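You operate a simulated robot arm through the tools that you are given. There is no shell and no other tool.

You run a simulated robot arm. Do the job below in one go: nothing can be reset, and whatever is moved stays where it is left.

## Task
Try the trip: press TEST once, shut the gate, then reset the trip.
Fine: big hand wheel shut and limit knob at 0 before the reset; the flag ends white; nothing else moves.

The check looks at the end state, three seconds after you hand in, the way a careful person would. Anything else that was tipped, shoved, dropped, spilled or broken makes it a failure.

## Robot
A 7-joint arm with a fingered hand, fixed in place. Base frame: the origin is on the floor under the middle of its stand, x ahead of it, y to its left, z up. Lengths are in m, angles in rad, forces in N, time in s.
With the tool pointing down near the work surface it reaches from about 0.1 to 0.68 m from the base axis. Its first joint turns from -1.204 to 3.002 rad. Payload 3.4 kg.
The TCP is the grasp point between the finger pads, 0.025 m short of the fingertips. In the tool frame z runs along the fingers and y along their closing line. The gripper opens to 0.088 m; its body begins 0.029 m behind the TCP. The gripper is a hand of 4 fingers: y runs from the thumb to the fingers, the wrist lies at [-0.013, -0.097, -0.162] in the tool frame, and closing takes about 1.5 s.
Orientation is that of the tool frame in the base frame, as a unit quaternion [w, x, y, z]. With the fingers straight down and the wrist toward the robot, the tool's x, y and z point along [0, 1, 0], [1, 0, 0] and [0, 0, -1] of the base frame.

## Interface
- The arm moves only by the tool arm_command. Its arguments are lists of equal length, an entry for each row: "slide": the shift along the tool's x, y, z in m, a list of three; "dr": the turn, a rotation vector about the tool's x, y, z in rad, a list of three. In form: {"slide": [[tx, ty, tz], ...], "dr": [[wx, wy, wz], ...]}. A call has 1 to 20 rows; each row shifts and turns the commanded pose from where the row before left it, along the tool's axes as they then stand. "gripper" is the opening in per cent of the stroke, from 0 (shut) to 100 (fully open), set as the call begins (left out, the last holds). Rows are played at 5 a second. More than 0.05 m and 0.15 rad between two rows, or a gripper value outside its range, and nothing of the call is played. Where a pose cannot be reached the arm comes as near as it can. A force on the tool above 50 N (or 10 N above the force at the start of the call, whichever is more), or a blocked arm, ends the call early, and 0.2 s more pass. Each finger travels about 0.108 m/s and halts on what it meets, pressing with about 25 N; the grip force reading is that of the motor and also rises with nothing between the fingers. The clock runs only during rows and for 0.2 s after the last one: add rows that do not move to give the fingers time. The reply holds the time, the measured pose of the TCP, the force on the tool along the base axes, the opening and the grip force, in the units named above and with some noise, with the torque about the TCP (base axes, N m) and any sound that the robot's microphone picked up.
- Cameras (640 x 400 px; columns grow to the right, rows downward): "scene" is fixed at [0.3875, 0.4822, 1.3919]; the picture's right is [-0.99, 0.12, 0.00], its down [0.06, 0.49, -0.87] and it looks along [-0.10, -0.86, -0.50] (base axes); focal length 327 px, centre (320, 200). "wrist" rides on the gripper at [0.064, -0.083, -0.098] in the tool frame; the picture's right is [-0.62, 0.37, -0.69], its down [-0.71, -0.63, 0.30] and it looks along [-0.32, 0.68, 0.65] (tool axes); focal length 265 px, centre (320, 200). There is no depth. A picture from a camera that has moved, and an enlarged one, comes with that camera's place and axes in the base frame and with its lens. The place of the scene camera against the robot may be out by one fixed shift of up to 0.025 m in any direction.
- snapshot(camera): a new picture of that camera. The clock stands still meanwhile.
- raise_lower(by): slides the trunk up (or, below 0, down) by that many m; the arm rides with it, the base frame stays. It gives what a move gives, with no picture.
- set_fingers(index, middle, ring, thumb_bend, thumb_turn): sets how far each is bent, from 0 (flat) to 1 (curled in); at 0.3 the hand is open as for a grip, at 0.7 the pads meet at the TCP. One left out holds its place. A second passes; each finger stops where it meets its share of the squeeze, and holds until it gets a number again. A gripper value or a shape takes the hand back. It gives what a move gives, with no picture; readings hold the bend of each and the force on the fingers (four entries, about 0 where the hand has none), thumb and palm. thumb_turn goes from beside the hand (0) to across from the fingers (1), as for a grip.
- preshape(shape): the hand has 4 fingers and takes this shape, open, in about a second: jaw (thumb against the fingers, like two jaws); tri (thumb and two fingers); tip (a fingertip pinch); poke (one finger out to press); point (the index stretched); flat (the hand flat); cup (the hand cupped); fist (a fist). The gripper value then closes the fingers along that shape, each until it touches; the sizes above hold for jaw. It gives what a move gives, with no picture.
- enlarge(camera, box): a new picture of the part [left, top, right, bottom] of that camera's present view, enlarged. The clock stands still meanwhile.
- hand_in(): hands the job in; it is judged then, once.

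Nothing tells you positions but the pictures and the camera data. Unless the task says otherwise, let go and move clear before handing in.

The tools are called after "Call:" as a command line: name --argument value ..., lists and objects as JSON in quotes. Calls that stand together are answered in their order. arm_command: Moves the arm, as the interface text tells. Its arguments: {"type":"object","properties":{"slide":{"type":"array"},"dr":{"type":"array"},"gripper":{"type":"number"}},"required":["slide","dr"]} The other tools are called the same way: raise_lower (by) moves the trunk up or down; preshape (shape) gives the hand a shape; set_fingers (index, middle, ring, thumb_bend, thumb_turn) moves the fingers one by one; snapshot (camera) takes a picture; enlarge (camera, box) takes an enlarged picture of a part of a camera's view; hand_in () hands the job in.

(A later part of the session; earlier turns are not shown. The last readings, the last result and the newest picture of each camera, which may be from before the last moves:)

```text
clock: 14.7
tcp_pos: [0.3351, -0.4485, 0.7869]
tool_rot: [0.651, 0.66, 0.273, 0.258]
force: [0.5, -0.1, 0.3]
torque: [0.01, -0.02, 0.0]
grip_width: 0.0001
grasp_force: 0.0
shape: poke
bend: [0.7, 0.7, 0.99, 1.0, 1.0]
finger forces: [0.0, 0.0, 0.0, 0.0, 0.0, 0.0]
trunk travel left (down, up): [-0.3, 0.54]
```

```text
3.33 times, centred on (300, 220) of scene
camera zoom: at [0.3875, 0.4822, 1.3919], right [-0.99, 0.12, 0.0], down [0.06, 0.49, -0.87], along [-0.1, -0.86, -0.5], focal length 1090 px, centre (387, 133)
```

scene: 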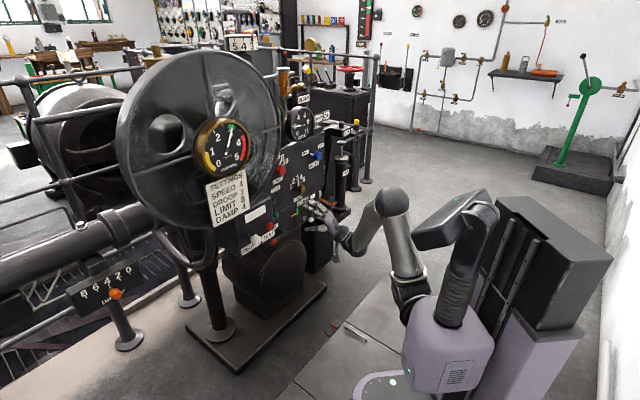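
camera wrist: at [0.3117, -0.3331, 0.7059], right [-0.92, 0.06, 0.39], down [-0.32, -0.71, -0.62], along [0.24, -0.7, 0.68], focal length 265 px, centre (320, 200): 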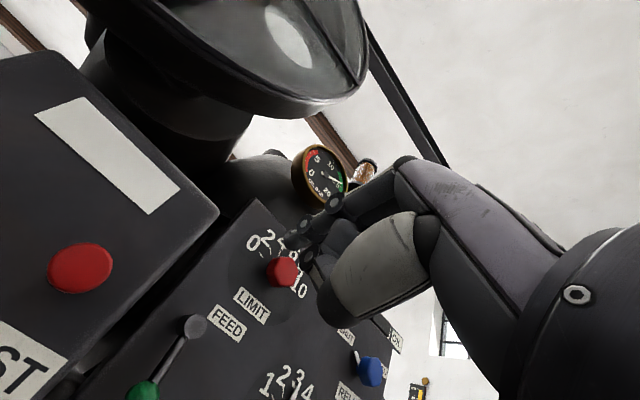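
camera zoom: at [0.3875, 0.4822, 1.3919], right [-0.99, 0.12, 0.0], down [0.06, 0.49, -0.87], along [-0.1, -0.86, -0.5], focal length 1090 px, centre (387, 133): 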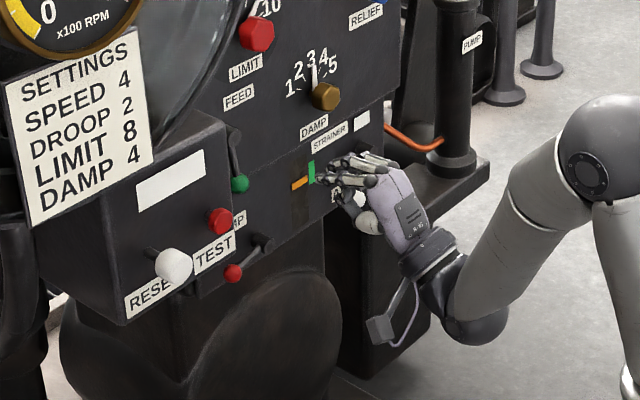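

The hand has the poke shape; the index fingertip shows near pixel (297, 232). I'll zoom in to locate it against the tool frame.

Call:
enlarge --camera "wrist" --box '[240, 150, 440, 330]'

Call:
enlarge --camera "scene" --box '[280, 190, 360, 250]'

```text
2.22 times, centred on (340, 240) of wrist
camera zoom: at [0.3117, -0.3331, 0.7059], right [-0.92, 0.06, 0.39], down [-0.32, -0.71, -0.62], along [0.24, -0.7, 0.68], focal length 590 px, centre (276, 111)
```

zoom: 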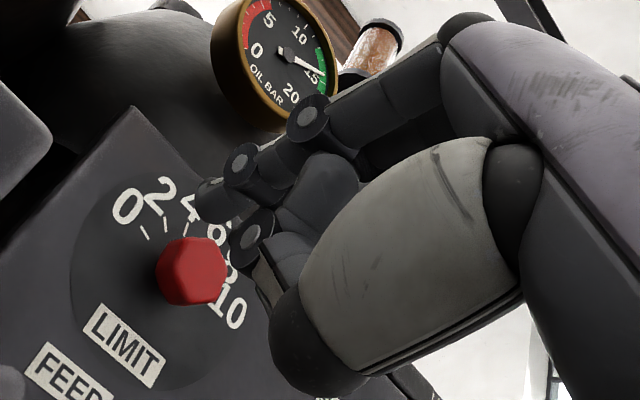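

```text
6.67 times, centred on (320, 220) of scene
camera zoom: at [0.3875, 0.4822, 1.3919], right [-0.99, 0.12, 0.0], down [0.06, 0.49, -0.87], along [-0.1, -0.86, -0.5], focal length 2180 px, centre (320, 67)
```

zoom: 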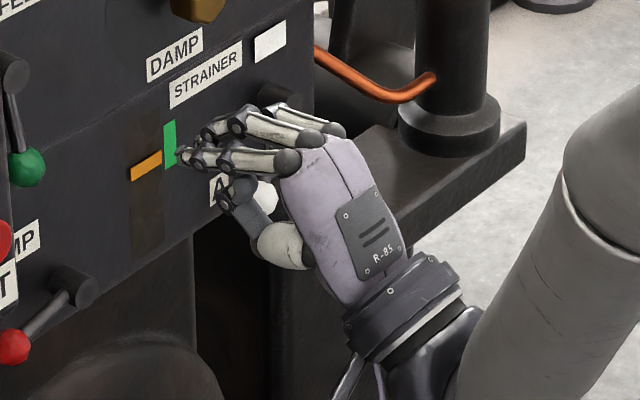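

The two fingertips sit about 23 mm ahead of the TCP, and comparing both cameras shows that the scene camera is about 2 cm off, which I'll correct for. Now I move to a standoff 5 cm in front of TEST.

Call:
arm_command --slide '[[0.0222, -0.0182, 0.011], [0.0222, -0.0182, 0.011], [0.0222, -0.0182, 0.011], [0, 0, 0]]' --dr '[[0, 0, 0], [0, 0, 0], [0, 0, 0], [0, 0, 0]]'

Call:
snapshot --camera "wrist"

Call:
enlarge --camera "scene" --box '[220, 180, 340, 270]'

```text
clock: 15.7
tcp_pos: [0.4042, -0.4253, 0.7315]
tool_rot: [0.651, 0.66, 0.273, 0.257]
force: [-0.3, 0.4, -0.4]
torque: [-0.01, 0.01, -0.01]
grip_width: 0.0
grasp_force: 0.1
shape: poke
bend: [0.7, 0.7, 0.99, 1.0, 1.0]
finger forces: [0.0, 0.0, 0.1, 0.0, 0.0, 0.0]
trunk travel left (down, up): [-0.3, 0.54]
```

```text
taken
camera wrist: at [0.3799, -0.3101, 0.6502], right [-0.92, 0.06, 0.39], down [-0.32, -0.71, -0.62], along [0.24, -0.7, 0.68], focal length 265 px, centre (320, 200)
```

wrist: 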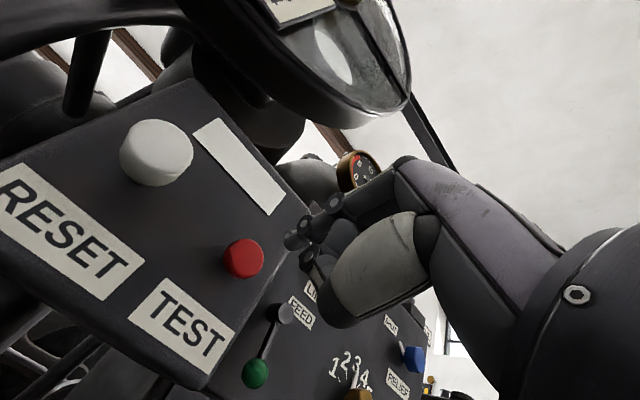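

```text
4.44 times, centred on (280, 225) of scene
camera zoom: at [0.3875, 0.4822, 1.3919], right [-0.99, 0.12, 0.0], down [0.06, 0.49, -0.87], along [-0.1, -0.86, -0.5], focal length 1454 px, centre (498, 89)
```

zoom: 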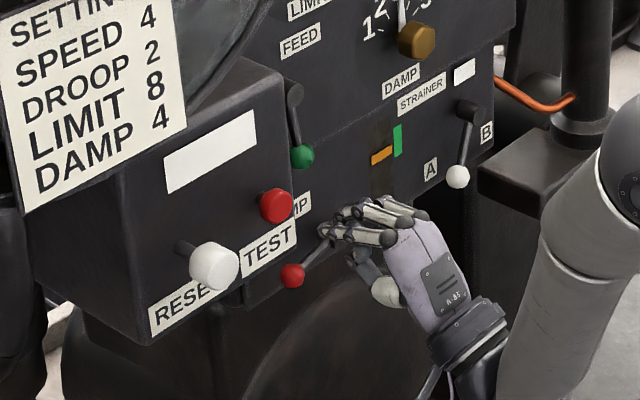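

TEST is about 5 cm straight ahead of the fingertips. I'll advance 4 cm, and check that the fingertip lines up before contact.

Call:
arm_command --slide '[[0, -0.001, 0.014], [0, -0.001, 0.013], [0, 0, 0.01], [0, 0, 0]]' --dr '[[0, 0, 0], [0, 0, 0], [0, 0, 0], [0, 0, 0]]'

Call:
enlarge --camera "wrist" --box '[160, 120, 400, 320]'

Call:
enlarge --camera "scene" --box '[240, 190, 320, 250]'

```text
clock: 16.7
tcp_pos: [0.4287, -0.4524, 0.7268]
tool_rot: [0.651, 0.659, 0.273, 0.259]
force: [0.4, -0.6, -0.6]
torque: [0.01, 0.01, 0.03]
grip_width: 0.0001
grasp_force: 0.1
shape: poke
bend: [0.7, 0.7, 0.99, 1.0, 1.0]
finger forces: [0.1, 0.0, 0.0, 0.0, 0.1, 0.0]
trunk travel left (down, up): [-0.3, 0.54]
```

```text
2.00 times, centred on (280, 220) of wrist
camera zoom: at [0.4059, -0.3366, 0.6457], right [-0.92, 0.06, 0.39], down [-0.32, -0.71, -0.62], along [0.24, -0.7, 0.68], focal length 531 px, centre (400, 160)
```

zoom: 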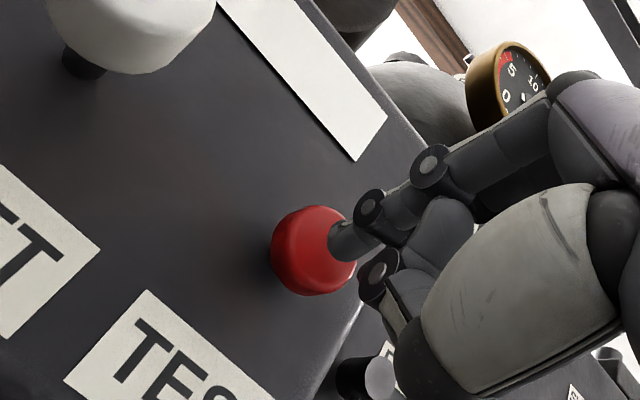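

```text
6.67 times, centred on (280, 220) of scene
camera zoom: at [0.3875, 0.4822, 1.3919], right [-0.99, 0.12, 0.0], down [0.06, 0.49, -0.87], along [-0.1, -0.86, -0.5], focal length 2180 px, centre (587, 67)
```

zoom: 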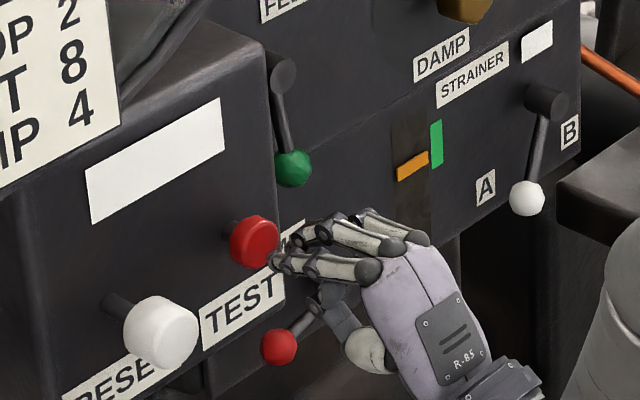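

The fingertip is lined up with the button, about 1 cm off. I'll raise it 3 mm and press forward in small steps, watching force and sound.

Call:
arm_command --slide '[[0.001, 0.003, 0.003], [0, 0, 0.004], [0, 0, 0.003], [0, 0, 0.003], [0, 0, 0]]' --dr '[[0, 0, 0], [0, 0, 0], [0, 0, 0], [0, 0, 0], [0, 0, 0]]'

Call:
enlarge --camera "scene" --box '[230, 180, 320, 250]'

```text
clock: 17.9
tcp_pos: [0.4392, -0.4613, 0.7312]
tool_rot: [0.651, 0.659, 0.273, 0.258]
force: [-2.6, 3.2, -0.7]
torque: [0.06, 0.01, 0.02]
grip_width: 0.0
grasp_force: 0.1
shape: poke
bend: [0.7, 0.7, 0.99, 1.0, 1.0]
finger forces: [2.5, 1.6, 0.0, 0.1, 0.0, 0.1]
trunk travel left (down, up): [-0.3, 0.54]
```

```text
5.71 times, centred on (275, 215) of scene
camera zoom: at [0.3875, 0.4822, 1.3919], right [-0.99, 0.12, 0.0], down [0.06, 0.49, -0.87], along [-0.1, -0.86, -0.5], focal length 1869 px, centre (577, 114)
```

zoom: 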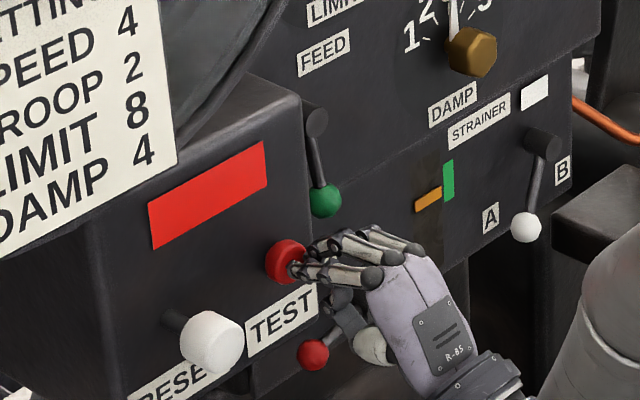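

TEST was pressed with about 4 N and the flag turned red, so the trip has worked. I'll draw straight back and look at the gate gauge and flywheel.

Call:
arm_command --slide '[[0, 0, -0.02], [0, 0, -0.03], [0, 0, -0.04], [0, 0, 0]]' --dr '[[0, 0, 0], [0, 0, 0], [0, 0, 0], [0, 0, 0]]'

Call:
enlarge --camera "scene" --box '[190, 90, 350, 250]'

Call:
snapshot --camera "wrist"

Call:
snapshot --camera "scene"

```text
clock: 18.9
tcp_pos: [0.3803, -0.3982, 0.7322]
tool_rot: [0.652, 0.66, 0.272, 0.257]
force: [0.1, -1.1, 0.1]
torque: [0.01, -0.02, 0.0]
grip_width: 0.0
grasp_force: 0.0
shape: poke
bend: [0.7, 0.7, 0.99, 1.0, 1.0]
finger forces: [0.0, 0.1, 0.1, 0.0, 0.0, 0.0]
trunk travel left (down, up): [-0.3, 0.54]
```

```text
2.50 times, centred on (270, 170) of scene
camera zoom: at [0.3875, 0.4822, 1.3919], right [-0.99, 0.12, 0.0], down [0.06, 0.49, -0.87], along [-0.1, -0.86, -0.5], focal length 818 px, centre (445, 275)
```

zoom: 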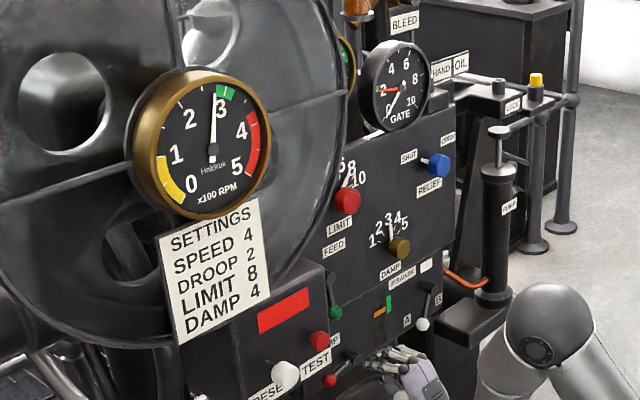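

```text
taken
camera wrist: at [0.3554, -0.2826, 0.6513], right [-0.92, 0.06, 0.39], down [-0.32, -0.71, -0.62], along [0.24, -0.7, 0.68], focal length 265 px, centre (320, 200)
```

wrist: 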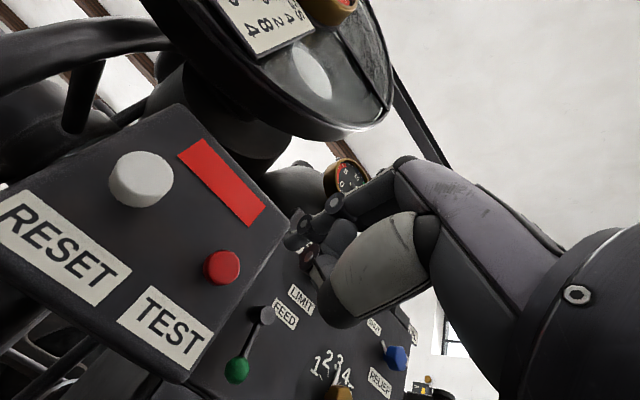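

```text
taken
```

scene: 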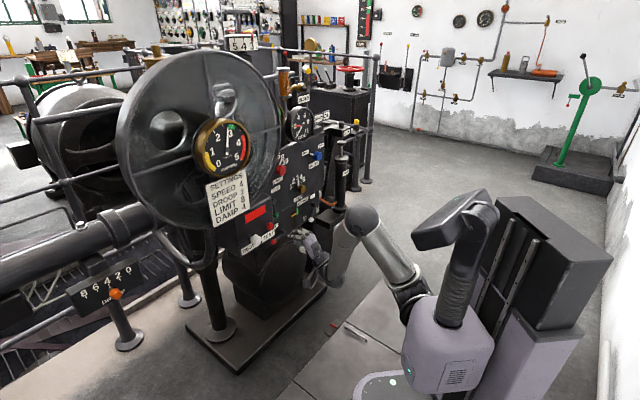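

The speed has begun to fall and the GATE gauge changed. Zooming on it.

Call:
enlarge --camera "scene" --box '[270, 95, 330, 145]'

Call:
enlarge --camera "scene" --box '[180, 105, 260, 185]'

Call:
enlarge --camera "wrist" --box '[0, 0, 240, 150]'

Call:
enlarge --camera "scene" --box '[150, 190, 270, 290]'

```text
8.00 times, centred on (300, 120) of scene
camera zoom: at [0.3875, 0.4822, 1.3919], right [-0.99, 0.12, 0.0], down [0.06, 0.49, -0.87], along [-0.1, -0.86, -0.5], focal length 2616 px, centre (480, 840)
```

zoom: 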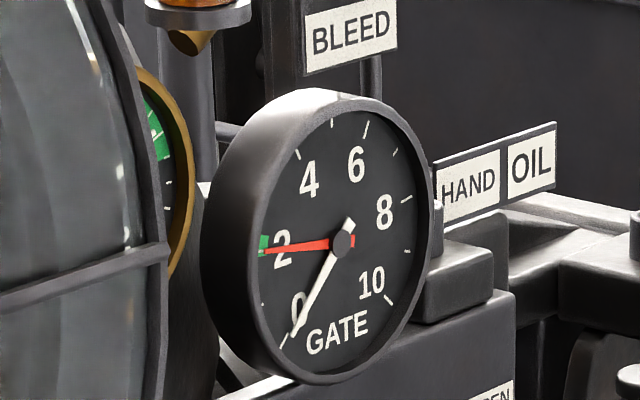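

```text
5.00 times, centred on (220, 145) of scene
camera zoom: at [0.3875, 0.4822, 1.3919], right [-0.99, 0.12, 0.0], down [0.06, 0.49, -0.87], along [-0.1, -0.86, -0.5], focal length 1635 px, centre (820, 475)
```

zoom: 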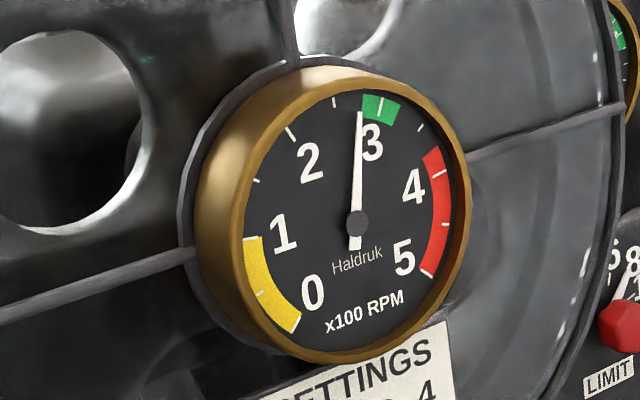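

```text
2.67 times, centred on (120, 75) of wrist
camera zoom: at [0.3554, -0.2826, 0.6513], right [-0.92, 0.06, 0.39], down [-0.32, -0.71, -0.62], along [0.24, -0.7, 0.68], focal length 708 px, centre (853, 533)
```

zoom: 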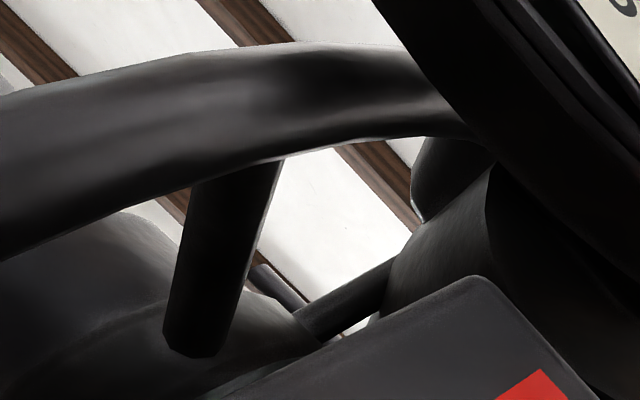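

```text
4.00 times, centred on (210, 240) of scene
camera zoom: at [0.3875, 0.4822, 1.3919], right [-0.99, 0.12, 0.0], down [0.06, 0.49, -0.87], along [-0.1, -0.86, -0.5], focal length 1308 px, centre (760, 40)
```

zoom: 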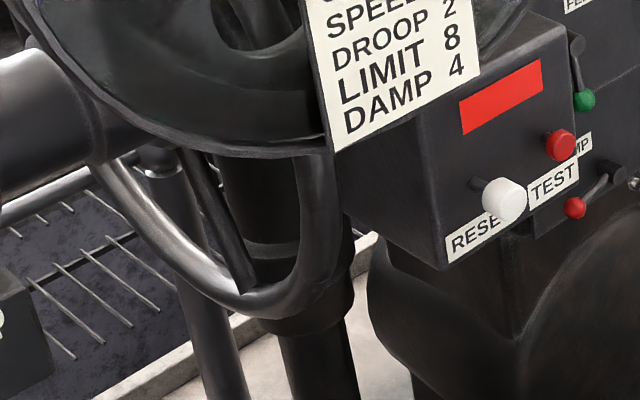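

The white GATE needle dropped to 0 but a red one, most likely the hand wheel setting, stays at 2. I need a clear view of the hand wheel, so I'll back off, go left and yaw the hand toward it.

Call:
arm_command --slide '[[0, 0, -0.03], [0.03, 0, -0.02], [0.03, 0, 0], [0.03, 0, 0], [0.03, 0, 0], [0, 0, 0], [0, 0, 0], [0, 0, 0], [0, 0, 0]]' --dr '[[0, 0, 0], [0, 0, 0], [0, 0, 0], [0, 0, 0], [0, 0, 0], [0, 0.14, 0], [0, 0.14, 0], [0, 0.14, 0], [0, 0, 0]]'

Call:
snapshot --camera "wrist"

Call:
snapshot --camera "scene"

```text
clock: 20.9
tcp_pos: [0.4649, -0.2967, 0.7233]
tool_rot: [0.579, 0.59, 0.404, 0.391]
force: [0.6, -0.4, 0.8]
torque: [0.0, -0.02, -0.04]
grip_width: 0.0
grasp_force: 0.2
shape: poke
bend: [0.7, 0.7, 0.99, 1.0, 1.0]
finger forces: [0.1, 0.1, 0.0, 0.0, 0.0, 0.0]
out of reach, approached as far as the arm can: row 1, 2
trunk travel left (down, up): [-0.3, 0.54]
```

```text
taken
camera wrist: at [0.3947, -0.2009, 0.6424], right [-0.86, -0.32, 0.39], down [0.0, -0.77, -0.63], along [0.5, -0.55, 0.67], focal length 265 px, centre (320, 200)
```

wrist: 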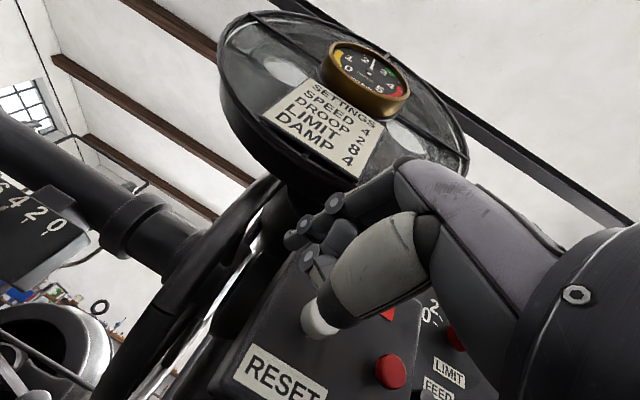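

```text
taken
```

scene: 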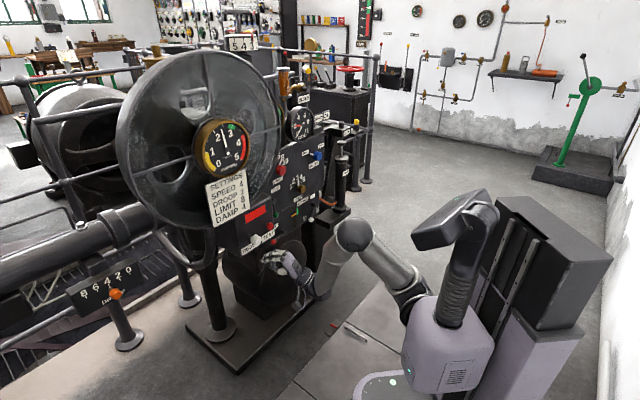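

From here the hand wheel is seen nearly edge-on. Zooming in on it.

Call:
enlarge --camera "wrist" --box '[80, 160, 320, 400]'

Call:
enlarge --camera "scene" --box '[130, 190, 290, 300]'

```text
1.67 times, centred on (200, 280) of wrist
camera zoom: at [0.3947, -0.2009, 0.6424], right [-0.86, -0.32, 0.39], down [0.0, -0.77, -0.63], along [0.5, -0.55, 0.67], focal length 442 px, centre (520, 67)
```

zoom: 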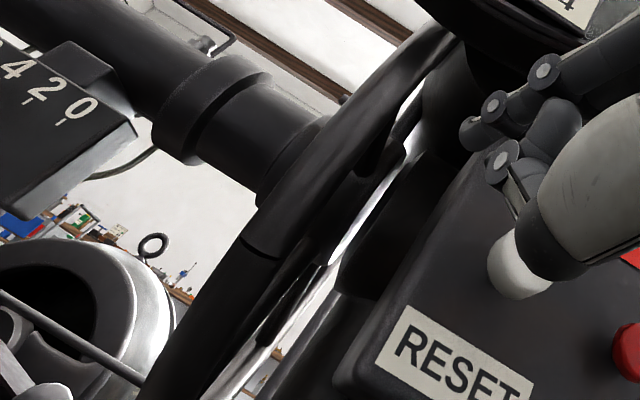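

```text
3.64 times, centred on (210, 245) of scene
camera zoom: at [0.3875, 0.4822, 1.3919], right [-0.99, 0.12, 0.0], down [0.06, 0.49, -0.87], along [-0.1, -0.86, -0.5], focal length 1189 px, centre (720, 36)
```

zoom: 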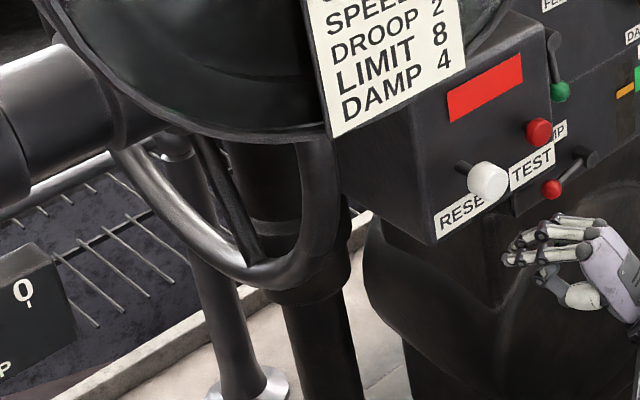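

The geometry is now clear: the wheel is big (radius about 0.30 m), standing edge-on to the robot just left of the TEST/RESET box, with its axis parallel to the panel face. Its front lower rim is the reachable part, near (0.65, -0.36, 0.71). I'll shift a little left and roll the hand 90° so the jaws can close across the rim with the wrist on the free left side.

Call:
arm_command --slide '[[0.02, 0, 0], [0.02, 0, 0], [0, 0, 0], [0, 0, 0], [0, 0, 0], [0, 0, 0], [0, 0, 0], [0, 0, 0], [0, 0, 0], [0, 0, 0], [0, 0, 0], [0, 0, 0], [0, 0, 0]]' --dr '[[0, 0, 0], [0, 0, 0], [0, 0, 0.147], [0, 0, 0.147], [0, 0, 0.147], [0, 0, 0.147], [0, 0, 0.147], [0, 0, 0.147], [0, 0, 0.147], [0, 0, 0.147], [0, 0, 0.147], [0, 0, 0.147], [0, 0, 0]]'

Call:
snapshot --camera "wrist"

Call:
snapshot --camera "scene"

```text
clock: 23.7
tcp_pos: [0.4779, -0.261, 0.7225]
tool_rot: [0.169, 0.708, -0.097, 0.678]
force: [0.0, 0.5, -0.7]
torque: [0.01, 0.02, 0.0]
grip_width: 0.0001
grasp_force: 0.1
shape: poke
bend: [0.7, 0.7, 0.99, 1.0, 1.0]
finger forces: [0.0, 0.0, 0.1, 0.0, 0.1, 0.0]
trunk travel left (down, up): [-0.3, 0.54]
```

```text
taken
camera wrist: at [0.4218, -0.1413, 0.781], right [-0.82, -0.14, -0.56], down [0.47, 0.4, -0.78], along [0.34, -0.9, -0.26], focal length 265 px, centre (320, 200)
```

wrist: 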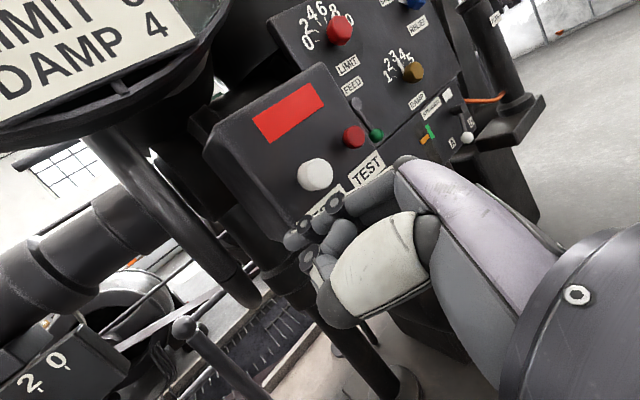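

```text
taken
```

scene: 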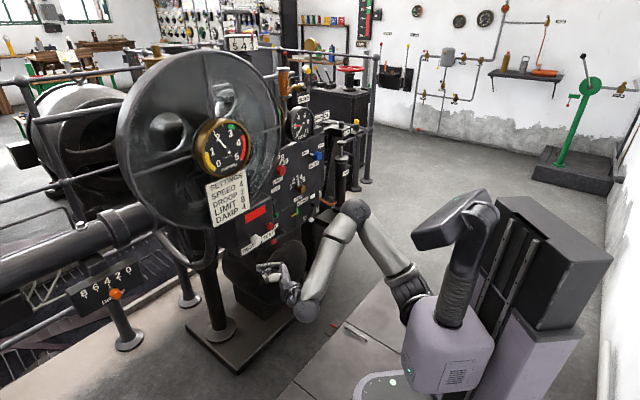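

The roll worked and the view is now clear: the wheel's rim runs down between the flywheel and the box. Zooming for geometry.

Call:
enlarge --camera "wrist" --box '[60, 90, 320, 320]'

Call:
enlarge --camera "wrist" --box '[180, 40, 420, 240]'

Call:
enlarge --camera "scene" --box '[170, 190, 330, 330]'

```text
1.74 times, centred on (190, 205) of wrist
camera zoom: at [0.4218, -0.1413, 0.781], right [-0.82, -0.14, -0.56], down [0.47, 0.4, -0.78], along [0.34, -0.9, -0.26], focal length 462 px, centre (546, 191)
```

zoom: 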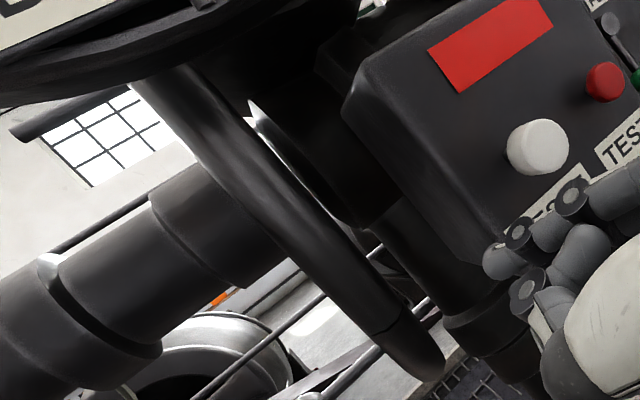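

```text
2.00 times, centred on (300, 140) of wrist
camera zoom: at [0.4218, -0.1413, 0.781], right [-0.82, -0.14, -0.56], down [0.47, 0.4, -0.78], along [0.34, -0.9, -0.26], focal length 531 px, centre (360, 320)
```

zoom: 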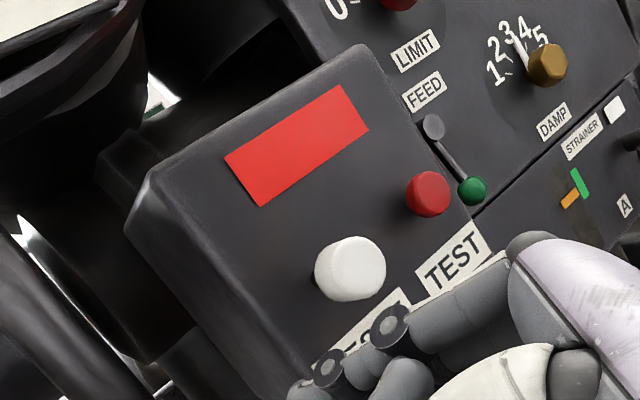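

```text
2.86 times, centred on (250, 260) of scene
camera zoom: at [0.3875, 0.4822, 1.3919], right [-0.99, 0.12, 0.0], down [0.06, 0.49, -0.87], along [-0.1, -0.86, -0.5], focal length 934 px, centre (520, 29)
```

zoom: 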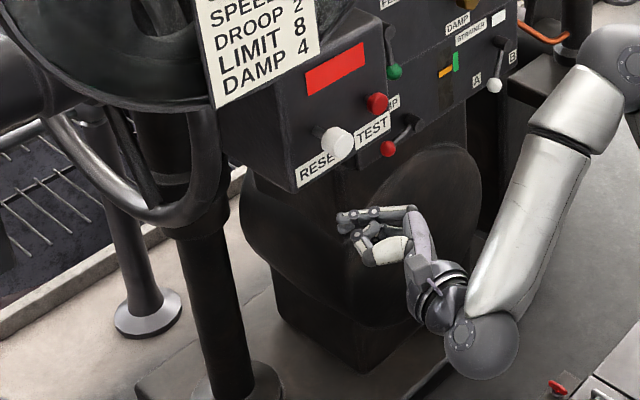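

The rim is confirmed: plane vertical at 45°, centre height about 0.86 m, radius about 0.30 m; the reachable grip point is near (0.649, -0.360, 0.728). I'll yaw to line up with the wheel plane, move to about 9 cm in front of the rim, and open the jaws.

Call:
arm_command --slide '[[0, 0, 0], [0, 0, 0], [0, 0, 0], [0, 0, 0], [0.0018, -0.0172, 0.0325], [0.0018, -0.0172, 0.0325], [0.0018, -0.0172, 0.0325], [0, 0, 0]]' --dr '[[-0.135, 0, 0], [-0.135, 0, 0], [-0.135, 0, 0], [0, 0, 0.108], [0, 0, 0], [0, 0, 0], [0, 0, 0], [0, 0, 0]]'

Call:
snapshot --camera "wrist"

Call:
snapshot --camera "scene"

```text
clock: 25.5
tcp_pos: [0.5851, -0.294, 0.7307]
tool_rot: [0.273, 0.647, -0.266, 0.661]
force: [1.1, -0.5, 0.5]
torque: [0.02, 0.0, -0.01]
grip_width: 0.0
grasp_force: 0.1
shape: poke
bend: [0.7, 0.7, 0.99, 1.0, 1.0]
finger forces: [0.0, 0.0, 0.0, 0.1, 0.0, 0.0]
trunk travel left (down, up): [-0.3, 0.54]
```

```text
taken
camera wrist: at [0.5721, -0.165, 0.7935], right [-0.74, 0.22, -0.63], down [0.67, 0.22, -0.71], along [-0.01, -0.95, -0.31], focal length 265 px, centre (320, 200)
```

wrist: 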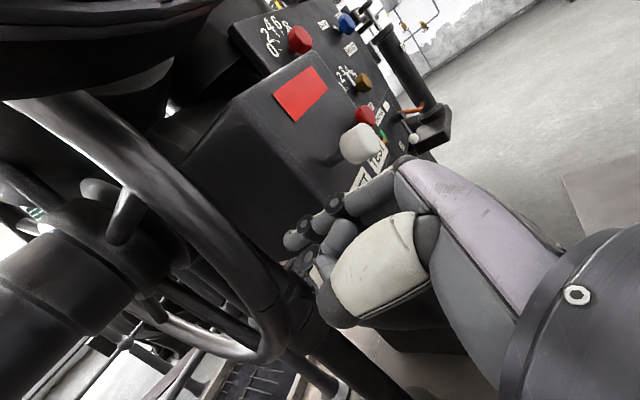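

```text
taken
```

scene: 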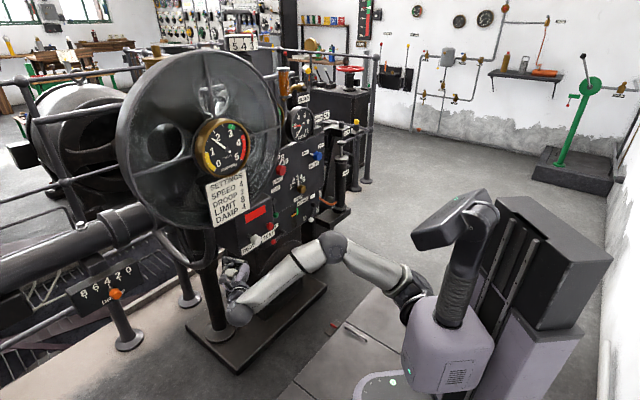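

The arm reached the spot in front of the wheel and the rim and spokes are visible. Zooming before opening the jaws.

Call:
enlarge --camera "wrist" --box '[0, 80, 320, 380]'

Call:
enlarge --camera "scene" --box '[170, 200, 330, 330]'

```text
1.33 times, centred on (160, 230) of wrist
camera zoom: at [0.5721, -0.165, 0.7935], right [-0.74, 0.22, -0.63], down [0.67, 0.22, -0.71], along [-0.01, -0.95, -0.31], focal length 354 px, centre (533, 160)
```

zoom: 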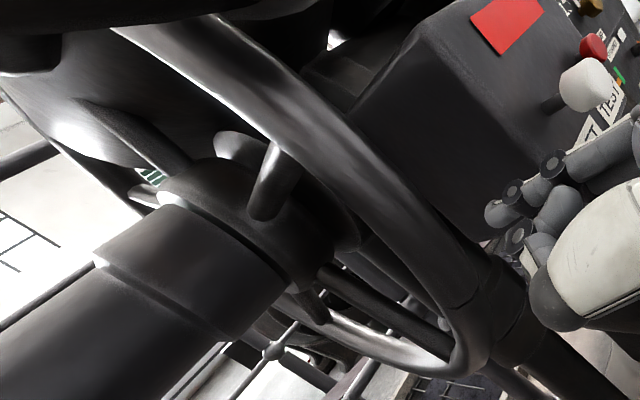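

```text
3.08 times, centred on (250, 265) of scene
camera zoom: at [0.3875, 0.4822, 1.3919], right [-0.99, 0.12, 0.0], down [0.06, 0.49, -0.87], along [-0.1, -0.86, -0.5], focal length 1006 px, centre (535, 0)
```

zoom: 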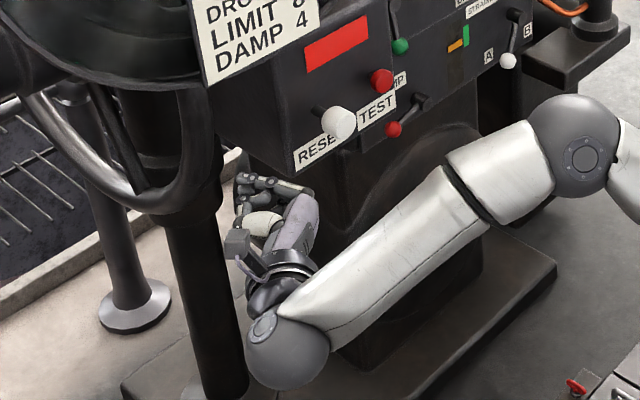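

The wheel model fits this view well, and hub and spokes are visible. I'll open into the jaw shape here, pitch slightly up to match the rim, and raise a little to grip at the front of the rim.

Call:
preshape --shape "jaw"

Call:
arm_command --slide '[[0.01, 0, 0], [0.01, 0, 0], [0, 0, 0], [0, 0, 0], [0, 0, 0], [0, 0, 0]]' --dr '[[0, 0, 0], [0, 0, 0], [0, 0.12, 0], [0, 0.12, 0], [0, 0, 0], [0, 0, 0]]' --gripper 62

Call:
snapshot --camera "wrist"

Call:
enlarge --camera "scene" --box '[170, 180, 330, 310]'

```text
clock: 26.4
tcp_pos: [0.5823, -0.2931, 0.7295]
tool_rot: [0.273, 0.647, -0.266, 0.66]
force: [0.2, -0.1, -0.2]
torque: [0.0, 0.03, -0.02]
grip_width: 0.0878
grasp_force: 0.0
shape: jaw
bend: [0.3, 0.3, 0.3, 0.3, 0.98]
finger forces: [0.0, 0.0, 0.1, 0.0, 0.0, 0.0]
trunk travel left (down, up): [-0.3, 0.54]
```

```text
clock: 27.8
tcp_pos: [0.582, -0.2933, 0.751]
tool_rot: [0.302, 0.564, -0.23, 0.733]
force: [0.6, 0.4, 0.7]
torque: [0.0, 0.01, 0.02]
grip_width: 0.055
grasp_force: 0.1
shape: jaw
bend: [0.28, 0.4, 0.36, 0.63, 1.0]
finger forces: [0.1, 0.1, 0.0, 0.0, 0.0, 0.0]
trunk travel left (down, up): [-0.3, 0.54]
```

```text
taken
camera wrist: at [0.5622, -0.155, 0.7883], right [-0.62, 0.1, -0.78], down [0.78, 0.11, -0.61], along [0.03, -0.99, -0.14], focal length 265 px, centre (320, 200)
```

wrist: 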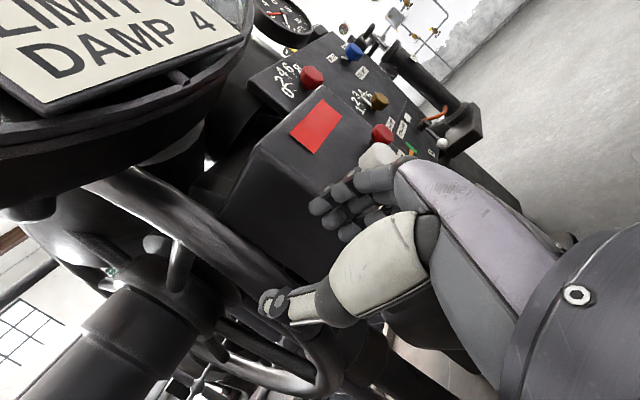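

```text
3.08 times, centred on (250, 245) of scene
camera zoom: at [0.3875, 0.4822, 1.3919], right [-0.99, 0.12, 0.0], down [0.06, 0.49, -0.87], along [-0.1, -0.86, -0.5], focal length 1006 px, centre (535, 62)
```

zoom: 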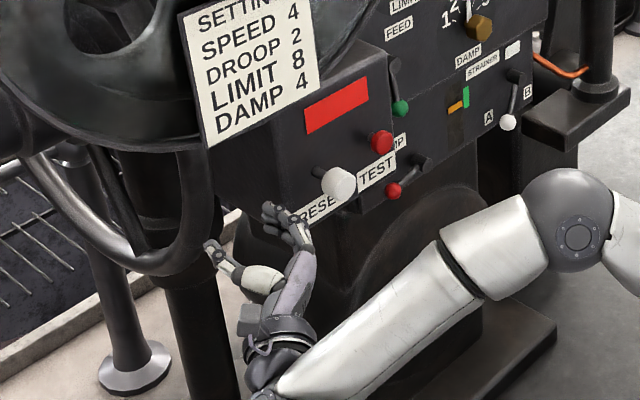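

The jaws straddle the line to the rim and the rim is about 8 cm ahead. I'll drop 2 cm, advance half way, and check clearance to the box and the flywheel.

Call:
arm_command --slide '[[-0.02, 0, 0], [0, -0.001, 0.02], [0, 0, 0.02], [0, 0, 0]]' --dr '[[0, 0, 0], [0, 0, 0], [0, 0, 0], [0, 0, 0]]'

Call:
snapshot --camera "wrist"

Call:
enlarge --camera "scene" --box '[180, 190, 300, 290]'

```text
clock: 28.8
tcp_pos: [0.6144, -0.3227, 0.7405]
tool_rot: [0.303, 0.563, -0.232, 0.733]
force: [0.4, 0.3, -0.8]
torque: [-0.01, 0.0, 0.02]
grip_width: 0.0552
grasp_force: 0.1
shape: jaw
bend: [0.28, 0.4, 0.36, 0.63, 1.0]
finger forces: [0.0, 0.0, 0.1, 0.1, 0.0, 0.1]
trunk travel left (down, up): [-0.3, 0.54]
```

```text
taken
camera wrist: at [0.5938, -0.1844, 0.7782], right [-0.62, 0.1, -0.78], down [0.78, 0.11, -0.61], along [0.03, -0.99, -0.14], focal length 265 px, centre (320, 200)
```

wrist: 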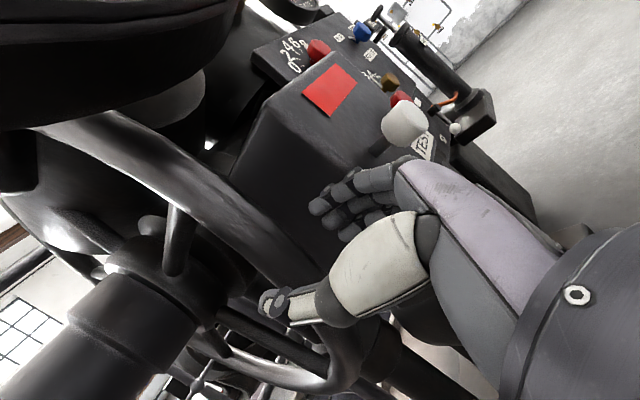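

```text
4.00 times, centred on (240, 240) of scene
camera zoom: at [0.3875, 0.4822, 1.3919], right [-0.99, 0.12, 0.0], down [0.06, 0.49, -0.87], along [-0.1, -0.86, -0.5], focal length 1308 px, centre (640, 40)
```

zoom: 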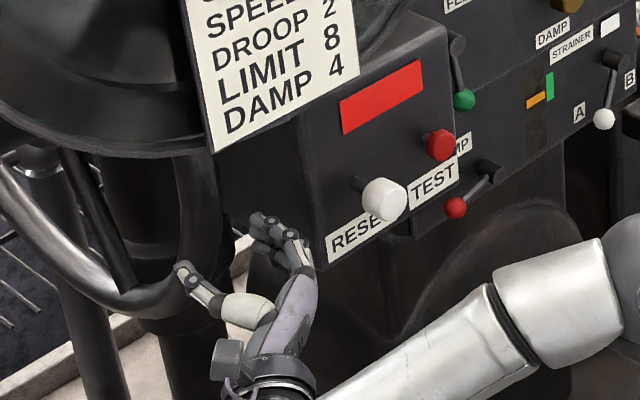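

Thumb is left of the rim, fingers right, as wanted. I'll advance the remaining 3.6 cm in small steps.

Call:
arm_command --slide '[[0, 0, 0.012], [0, 0, 0.012], [0, 0, 0.012], [0, 0, 0]]' --dr '[[0, 0, 0], [0, 0, 0], [0, 0, 0], [0, 0, 0]]'

Call:
snapshot --camera "wrist"

Call:
enlarge --camera "scene" --box '[180, 190, 280, 270]'

```text
clock: 29.8
tcp_pos: [0.6366, -0.3457, 0.7507]
tool_rot: [0.302, 0.565, -0.231, 0.733]
force: [-0.5, -0.7, -0.4]
torque: [0.01, 0.03, -0.03]
grip_width: 0.0551
grasp_force: 0.1
shape: jaw
bend: [0.28, 0.4, 0.36, 0.63, 1.0]
finger forces: [0.0, 0.0, 0.0, 0.0, 0.0, 0.0]
trunk travel left (down, up): [-0.3, 0.54]
```

```text
taken
camera wrist: at [0.6165, -0.2091, 0.7876], right [-0.62, 0.1, -0.78], down [0.78, 0.11, -0.61], along [0.03, -0.99, -0.14], focal length 265 px, centre (320, 200)
```

wrist: 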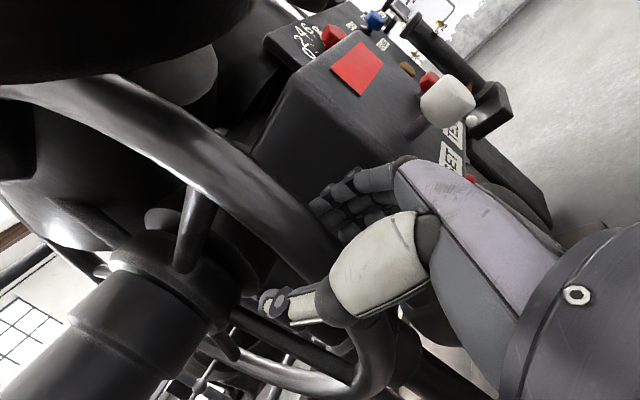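

```text
5.00 times, centred on (230, 230) of scene
camera zoom: at [0.3875, 0.4822, 1.3919], right [-0.99, 0.12, 0.0], down [0.06, 0.49, -0.87], along [-0.1, -0.86, -0.5], focal length 1635 px, centre (770, 50)
```

zoom: 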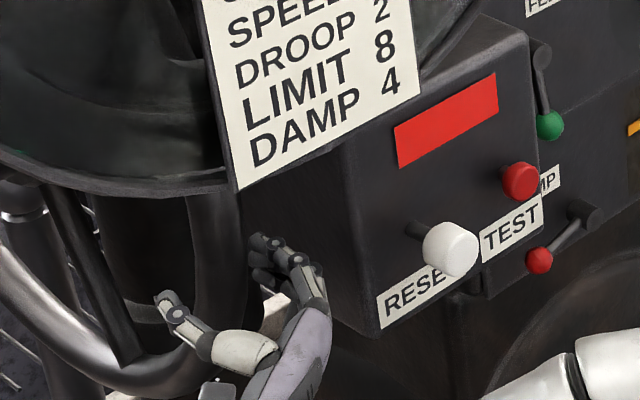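

The rim lies between thumb and fingers now. I'll close the grip on it.

Call:
arm_command --slide '[[0, 0, 0.003], [0, 0, 0], [0, 0, 0], [0, 0, 0], [0, 0, 0], [0, 0, 0], [0, 0, 0], [0, 0, 0]]' --dr '[[0, 0, 0], [0, 0, 0], [0, 0, 0], [0, 0, 0], [0, 0, 0], [0, 0, 0], [0, 0, 0], [0, 0, 0]]' --gripper 0

Call:
enlarge --camera "wrist" --box '[160, 100, 440, 360]'

Call:
enlarge --camera "scene" --box '[270, 95, 330, 145]'

```text
clock: 31.6
tcp_pos: [0.6392, -0.3479, 0.7504]
tool_rot: [0.302, 0.563, -0.231, 0.734]
force: [0.0, 1.2, 1.1]
torque: [-0.05, 0.06, -0.02]
grip_width: 0.0273
grasp_force: 25.2
shape: jaw
bend: [0.74, 0.47, 0.44, 0.75, 1.0]
finger forces: [12.4, 6.9, 3.2, 0.0, 22.4, 0.0]
trunk travel left (down, up): [-0.3, 0.54]
```

```text
1.54 times, centred on (300, 230) of wrist
camera zoom: at [0.6185, -0.2106, 0.7886], right [-0.62, 0.1, -0.78], down [0.78, 0.11, -0.61], along [0.03, -0.99, -0.14], focal length 408 px, centre (351, 154)
```

zoom: 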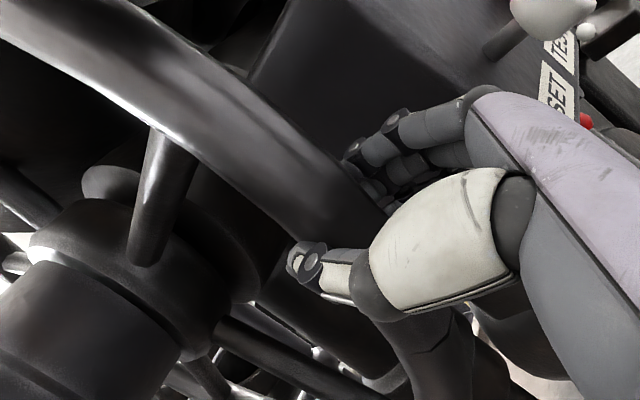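

```text
8.00 times, centred on (300, 120) of scene
camera zoom: at [0.3875, 0.4822, 1.3919], right [-0.99, 0.12, 0.0], down [0.06, 0.49, -0.87], along [-0.1, -0.86, -0.5], focal length 2616 px, centre (480, 840)
```

zoom: 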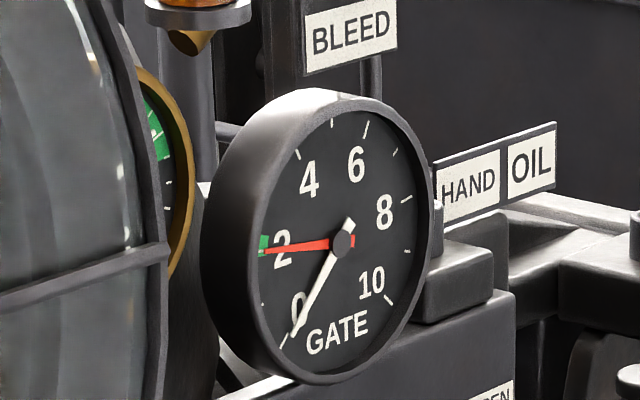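

The grip holds the rim (27 mm, 25 N). I'll try turning so that the front of the rim goes down (clockwise as seen from the wheel's free side), a small step first, and watch the red needle.

Call:
arm_command --slide '[[-0.0076, 0, 0.0008], [-0.0076, 0, 0.0008], [-0.0076, 0, 0.0008], [-0.0076, 0, 0.0008], [0, 0, 0]]' --dr '[[0, 0.025, 0], [0, 0.025, 0], [0, 0.025, 0], [0, 0.025, 0], [0, 0, 0]]'

Call:
enlarge --camera "scene" --box '[270, 95, 330, 145]'

Call:
enlarge --camera "wrist" --box '[100, 50, 440, 360]'

```text
clock: 32.7
tcp_pos: [0.654, -0.3592, 0.7005]
tool_rot: [0.315, 0.538, -0.213, 0.752]
force: [-0.5, -6.4, -2.3]
torque: [-0.09, -0.03, -0.07]
grip_width: 0.0293
grasp_force: 24.6
shape: jaw
bend: [0.74, 0.45, 0.41, 0.77, 1.0]
finger forces: [15.4, 8.8, 3.0, 0.0, 22.5, 0.0]
trunk travel left (down, up): [-0.3, 0.54]
stopped in row 5: the arm was blocked; the commanded pose is now the measured one
```

```text
8.00 times, centred on (300, 120) of scene
camera zoom: at [0.3875, 0.4822, 1.3919], right [-0.99, 0.12, 0.0], down [0.06, 0.49, -0.87], along [-0.1, -0.86, -0.5], focal length 2616 px, centre (480, 840)
```

zoom: 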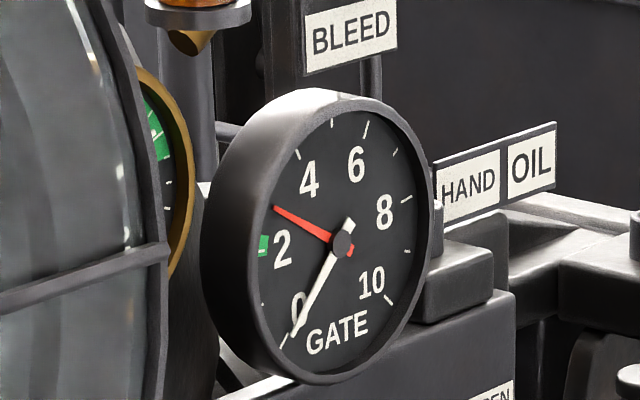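

```text
1.29 times, centred on (270, 205) of wrist
camera zoom: at [0.6331, -0.22, 0.7282], right [-0.59, 0.04, -0.81], down [0.81, 0.07, -0.59], along [0.03, -1.0, -0.08], focal length 342 px, centre (384, 194)
```

zoom: 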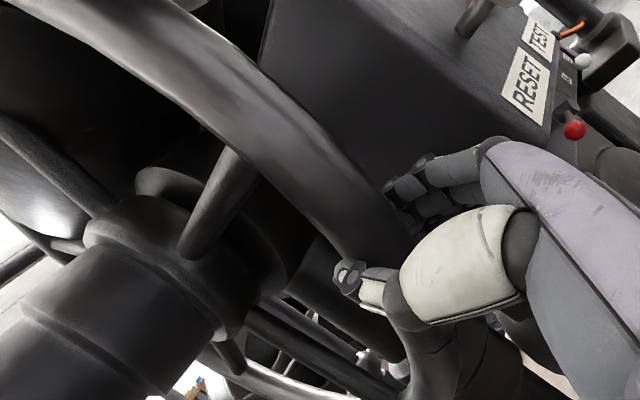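

The wheel turns, but that raised the red needle from 2 to about 3, so shutting is the other way: the front of the rim must go up. About 0.18 rad per unit, so I turn it back up in steps with regrips.

Call:
arm_command --slide '[[0.0075, 0, -0.0015], [0.0075, 0, -0.0015], [0.0075, 0, -0.0015], [0.0075, 0, -0.0015], [0.0075, 0, -0.0015], [0.0075, 0, -0.0015], [0, 0, 0]]' --dr '[[0, -0.025, 0], [0, -0.025, 0], [0, -0.025, 0], [0, -0.025, 0], [0, -0.025, 0], [0, -0.025, 0], [0, 0, 0]]'

Call:
enlarge --camera "scene" --box '[270, 95, 330, 145]'

Call:
snapshot --camera "wrist"

```text
clock: 33.0
tcp_pos: [0.6585, -0.3592, 0.6866]
tool_rot: [0.318, 0.55, -0.212, 0.743]
force: [1.4, -26.0, 14.2]
torque: [-0.31, 0.02, -0.01]
grip_width: 0.0324
grasp_force: 25.1
shape: jaw
bend: [0.73, 0.43, 0.39, 0.79, 1.0]
finger forces: [18.8, 10.6, 2.6, 0.1, 13.8, 0.1]
trunk travel left (down, up): [-0.3, 0.54]
stopped in row 1: the arm was blocked; the commanded pose is now the measured one
```

```text
8.00 times, centred on (300, 120) of scene
camera zoom: at [0.3875, 0.4822, 1.3919], right [-0.99, 0.12, 0.0], down [0.06, 0.49, -0.87], along [-0.1, -0.86, -0.5], focal length 2616 px, centre (480, 840)
```

zoom: 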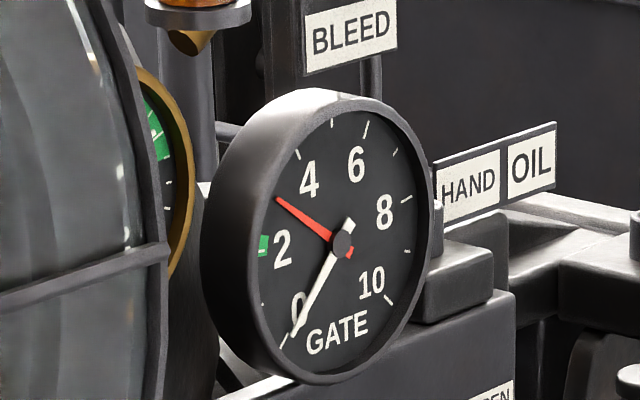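

```text
taken
camera wrist: at [0.639, -0.2199, 0.7167], right [-0.61, 0.05, -0.79], down [0.79, 0.08, -0.61], along [0.03, -1.0, -0.09], focal length 265 px, centre (320, 200)
```

wrist: 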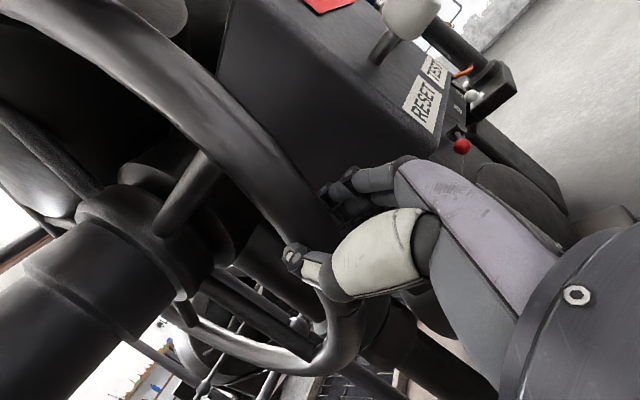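

The wheel crept further down instead (needle about 3.3) and the arm reports being blocked with 26 N sideways. I'll look at the whole arm before moving again.

Call:
snapshot --camera "scene"

Call:
enlarge --camera "scene" --box '[170, 190, 330, 330]'

Call:
enlarge --camera "wrist" --box '[220, 120, 460, 340]'

```text
taken
```

scene: 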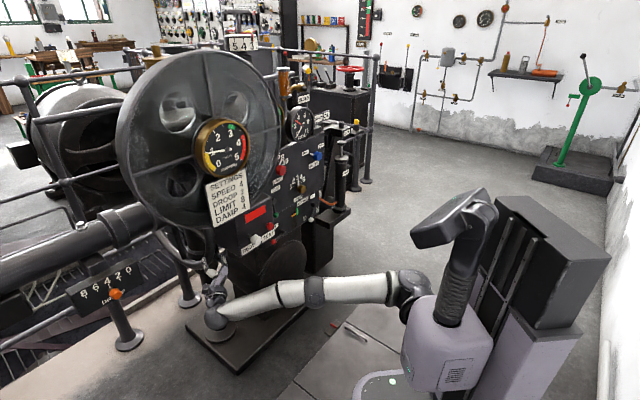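

```text
2.86 times, centred on (250, 260) of scene
camera zoom: at [0.3875, 0.4822, 1.3919], right [-0.99, 0.12, 0.0], down [0.06, 0.49, -0.87], along [-0.1, -0.86, -0.5], focal length 934 px, centre (520, 29)
```

zoom: 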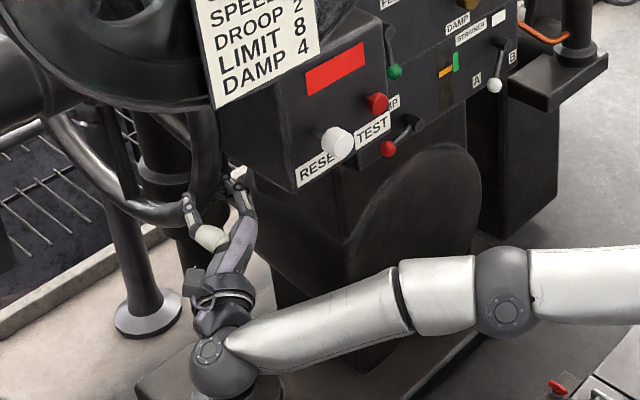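

```text
1.82 times, centred on (340, 230) of wrist
camera zoom: at [0.639, -0.2199, 0.7167], right [-0.61, 0.05, -0.79], down [0.79, 0.08, -0.61], along [0.03, -1.0, -0.09], focal length 483 px, centre (284, 146)
```

zoom: 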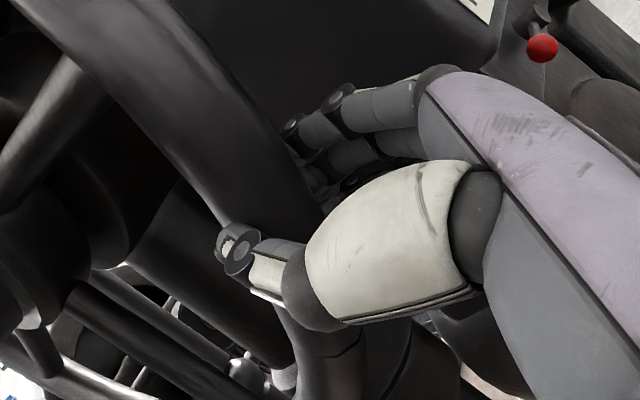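

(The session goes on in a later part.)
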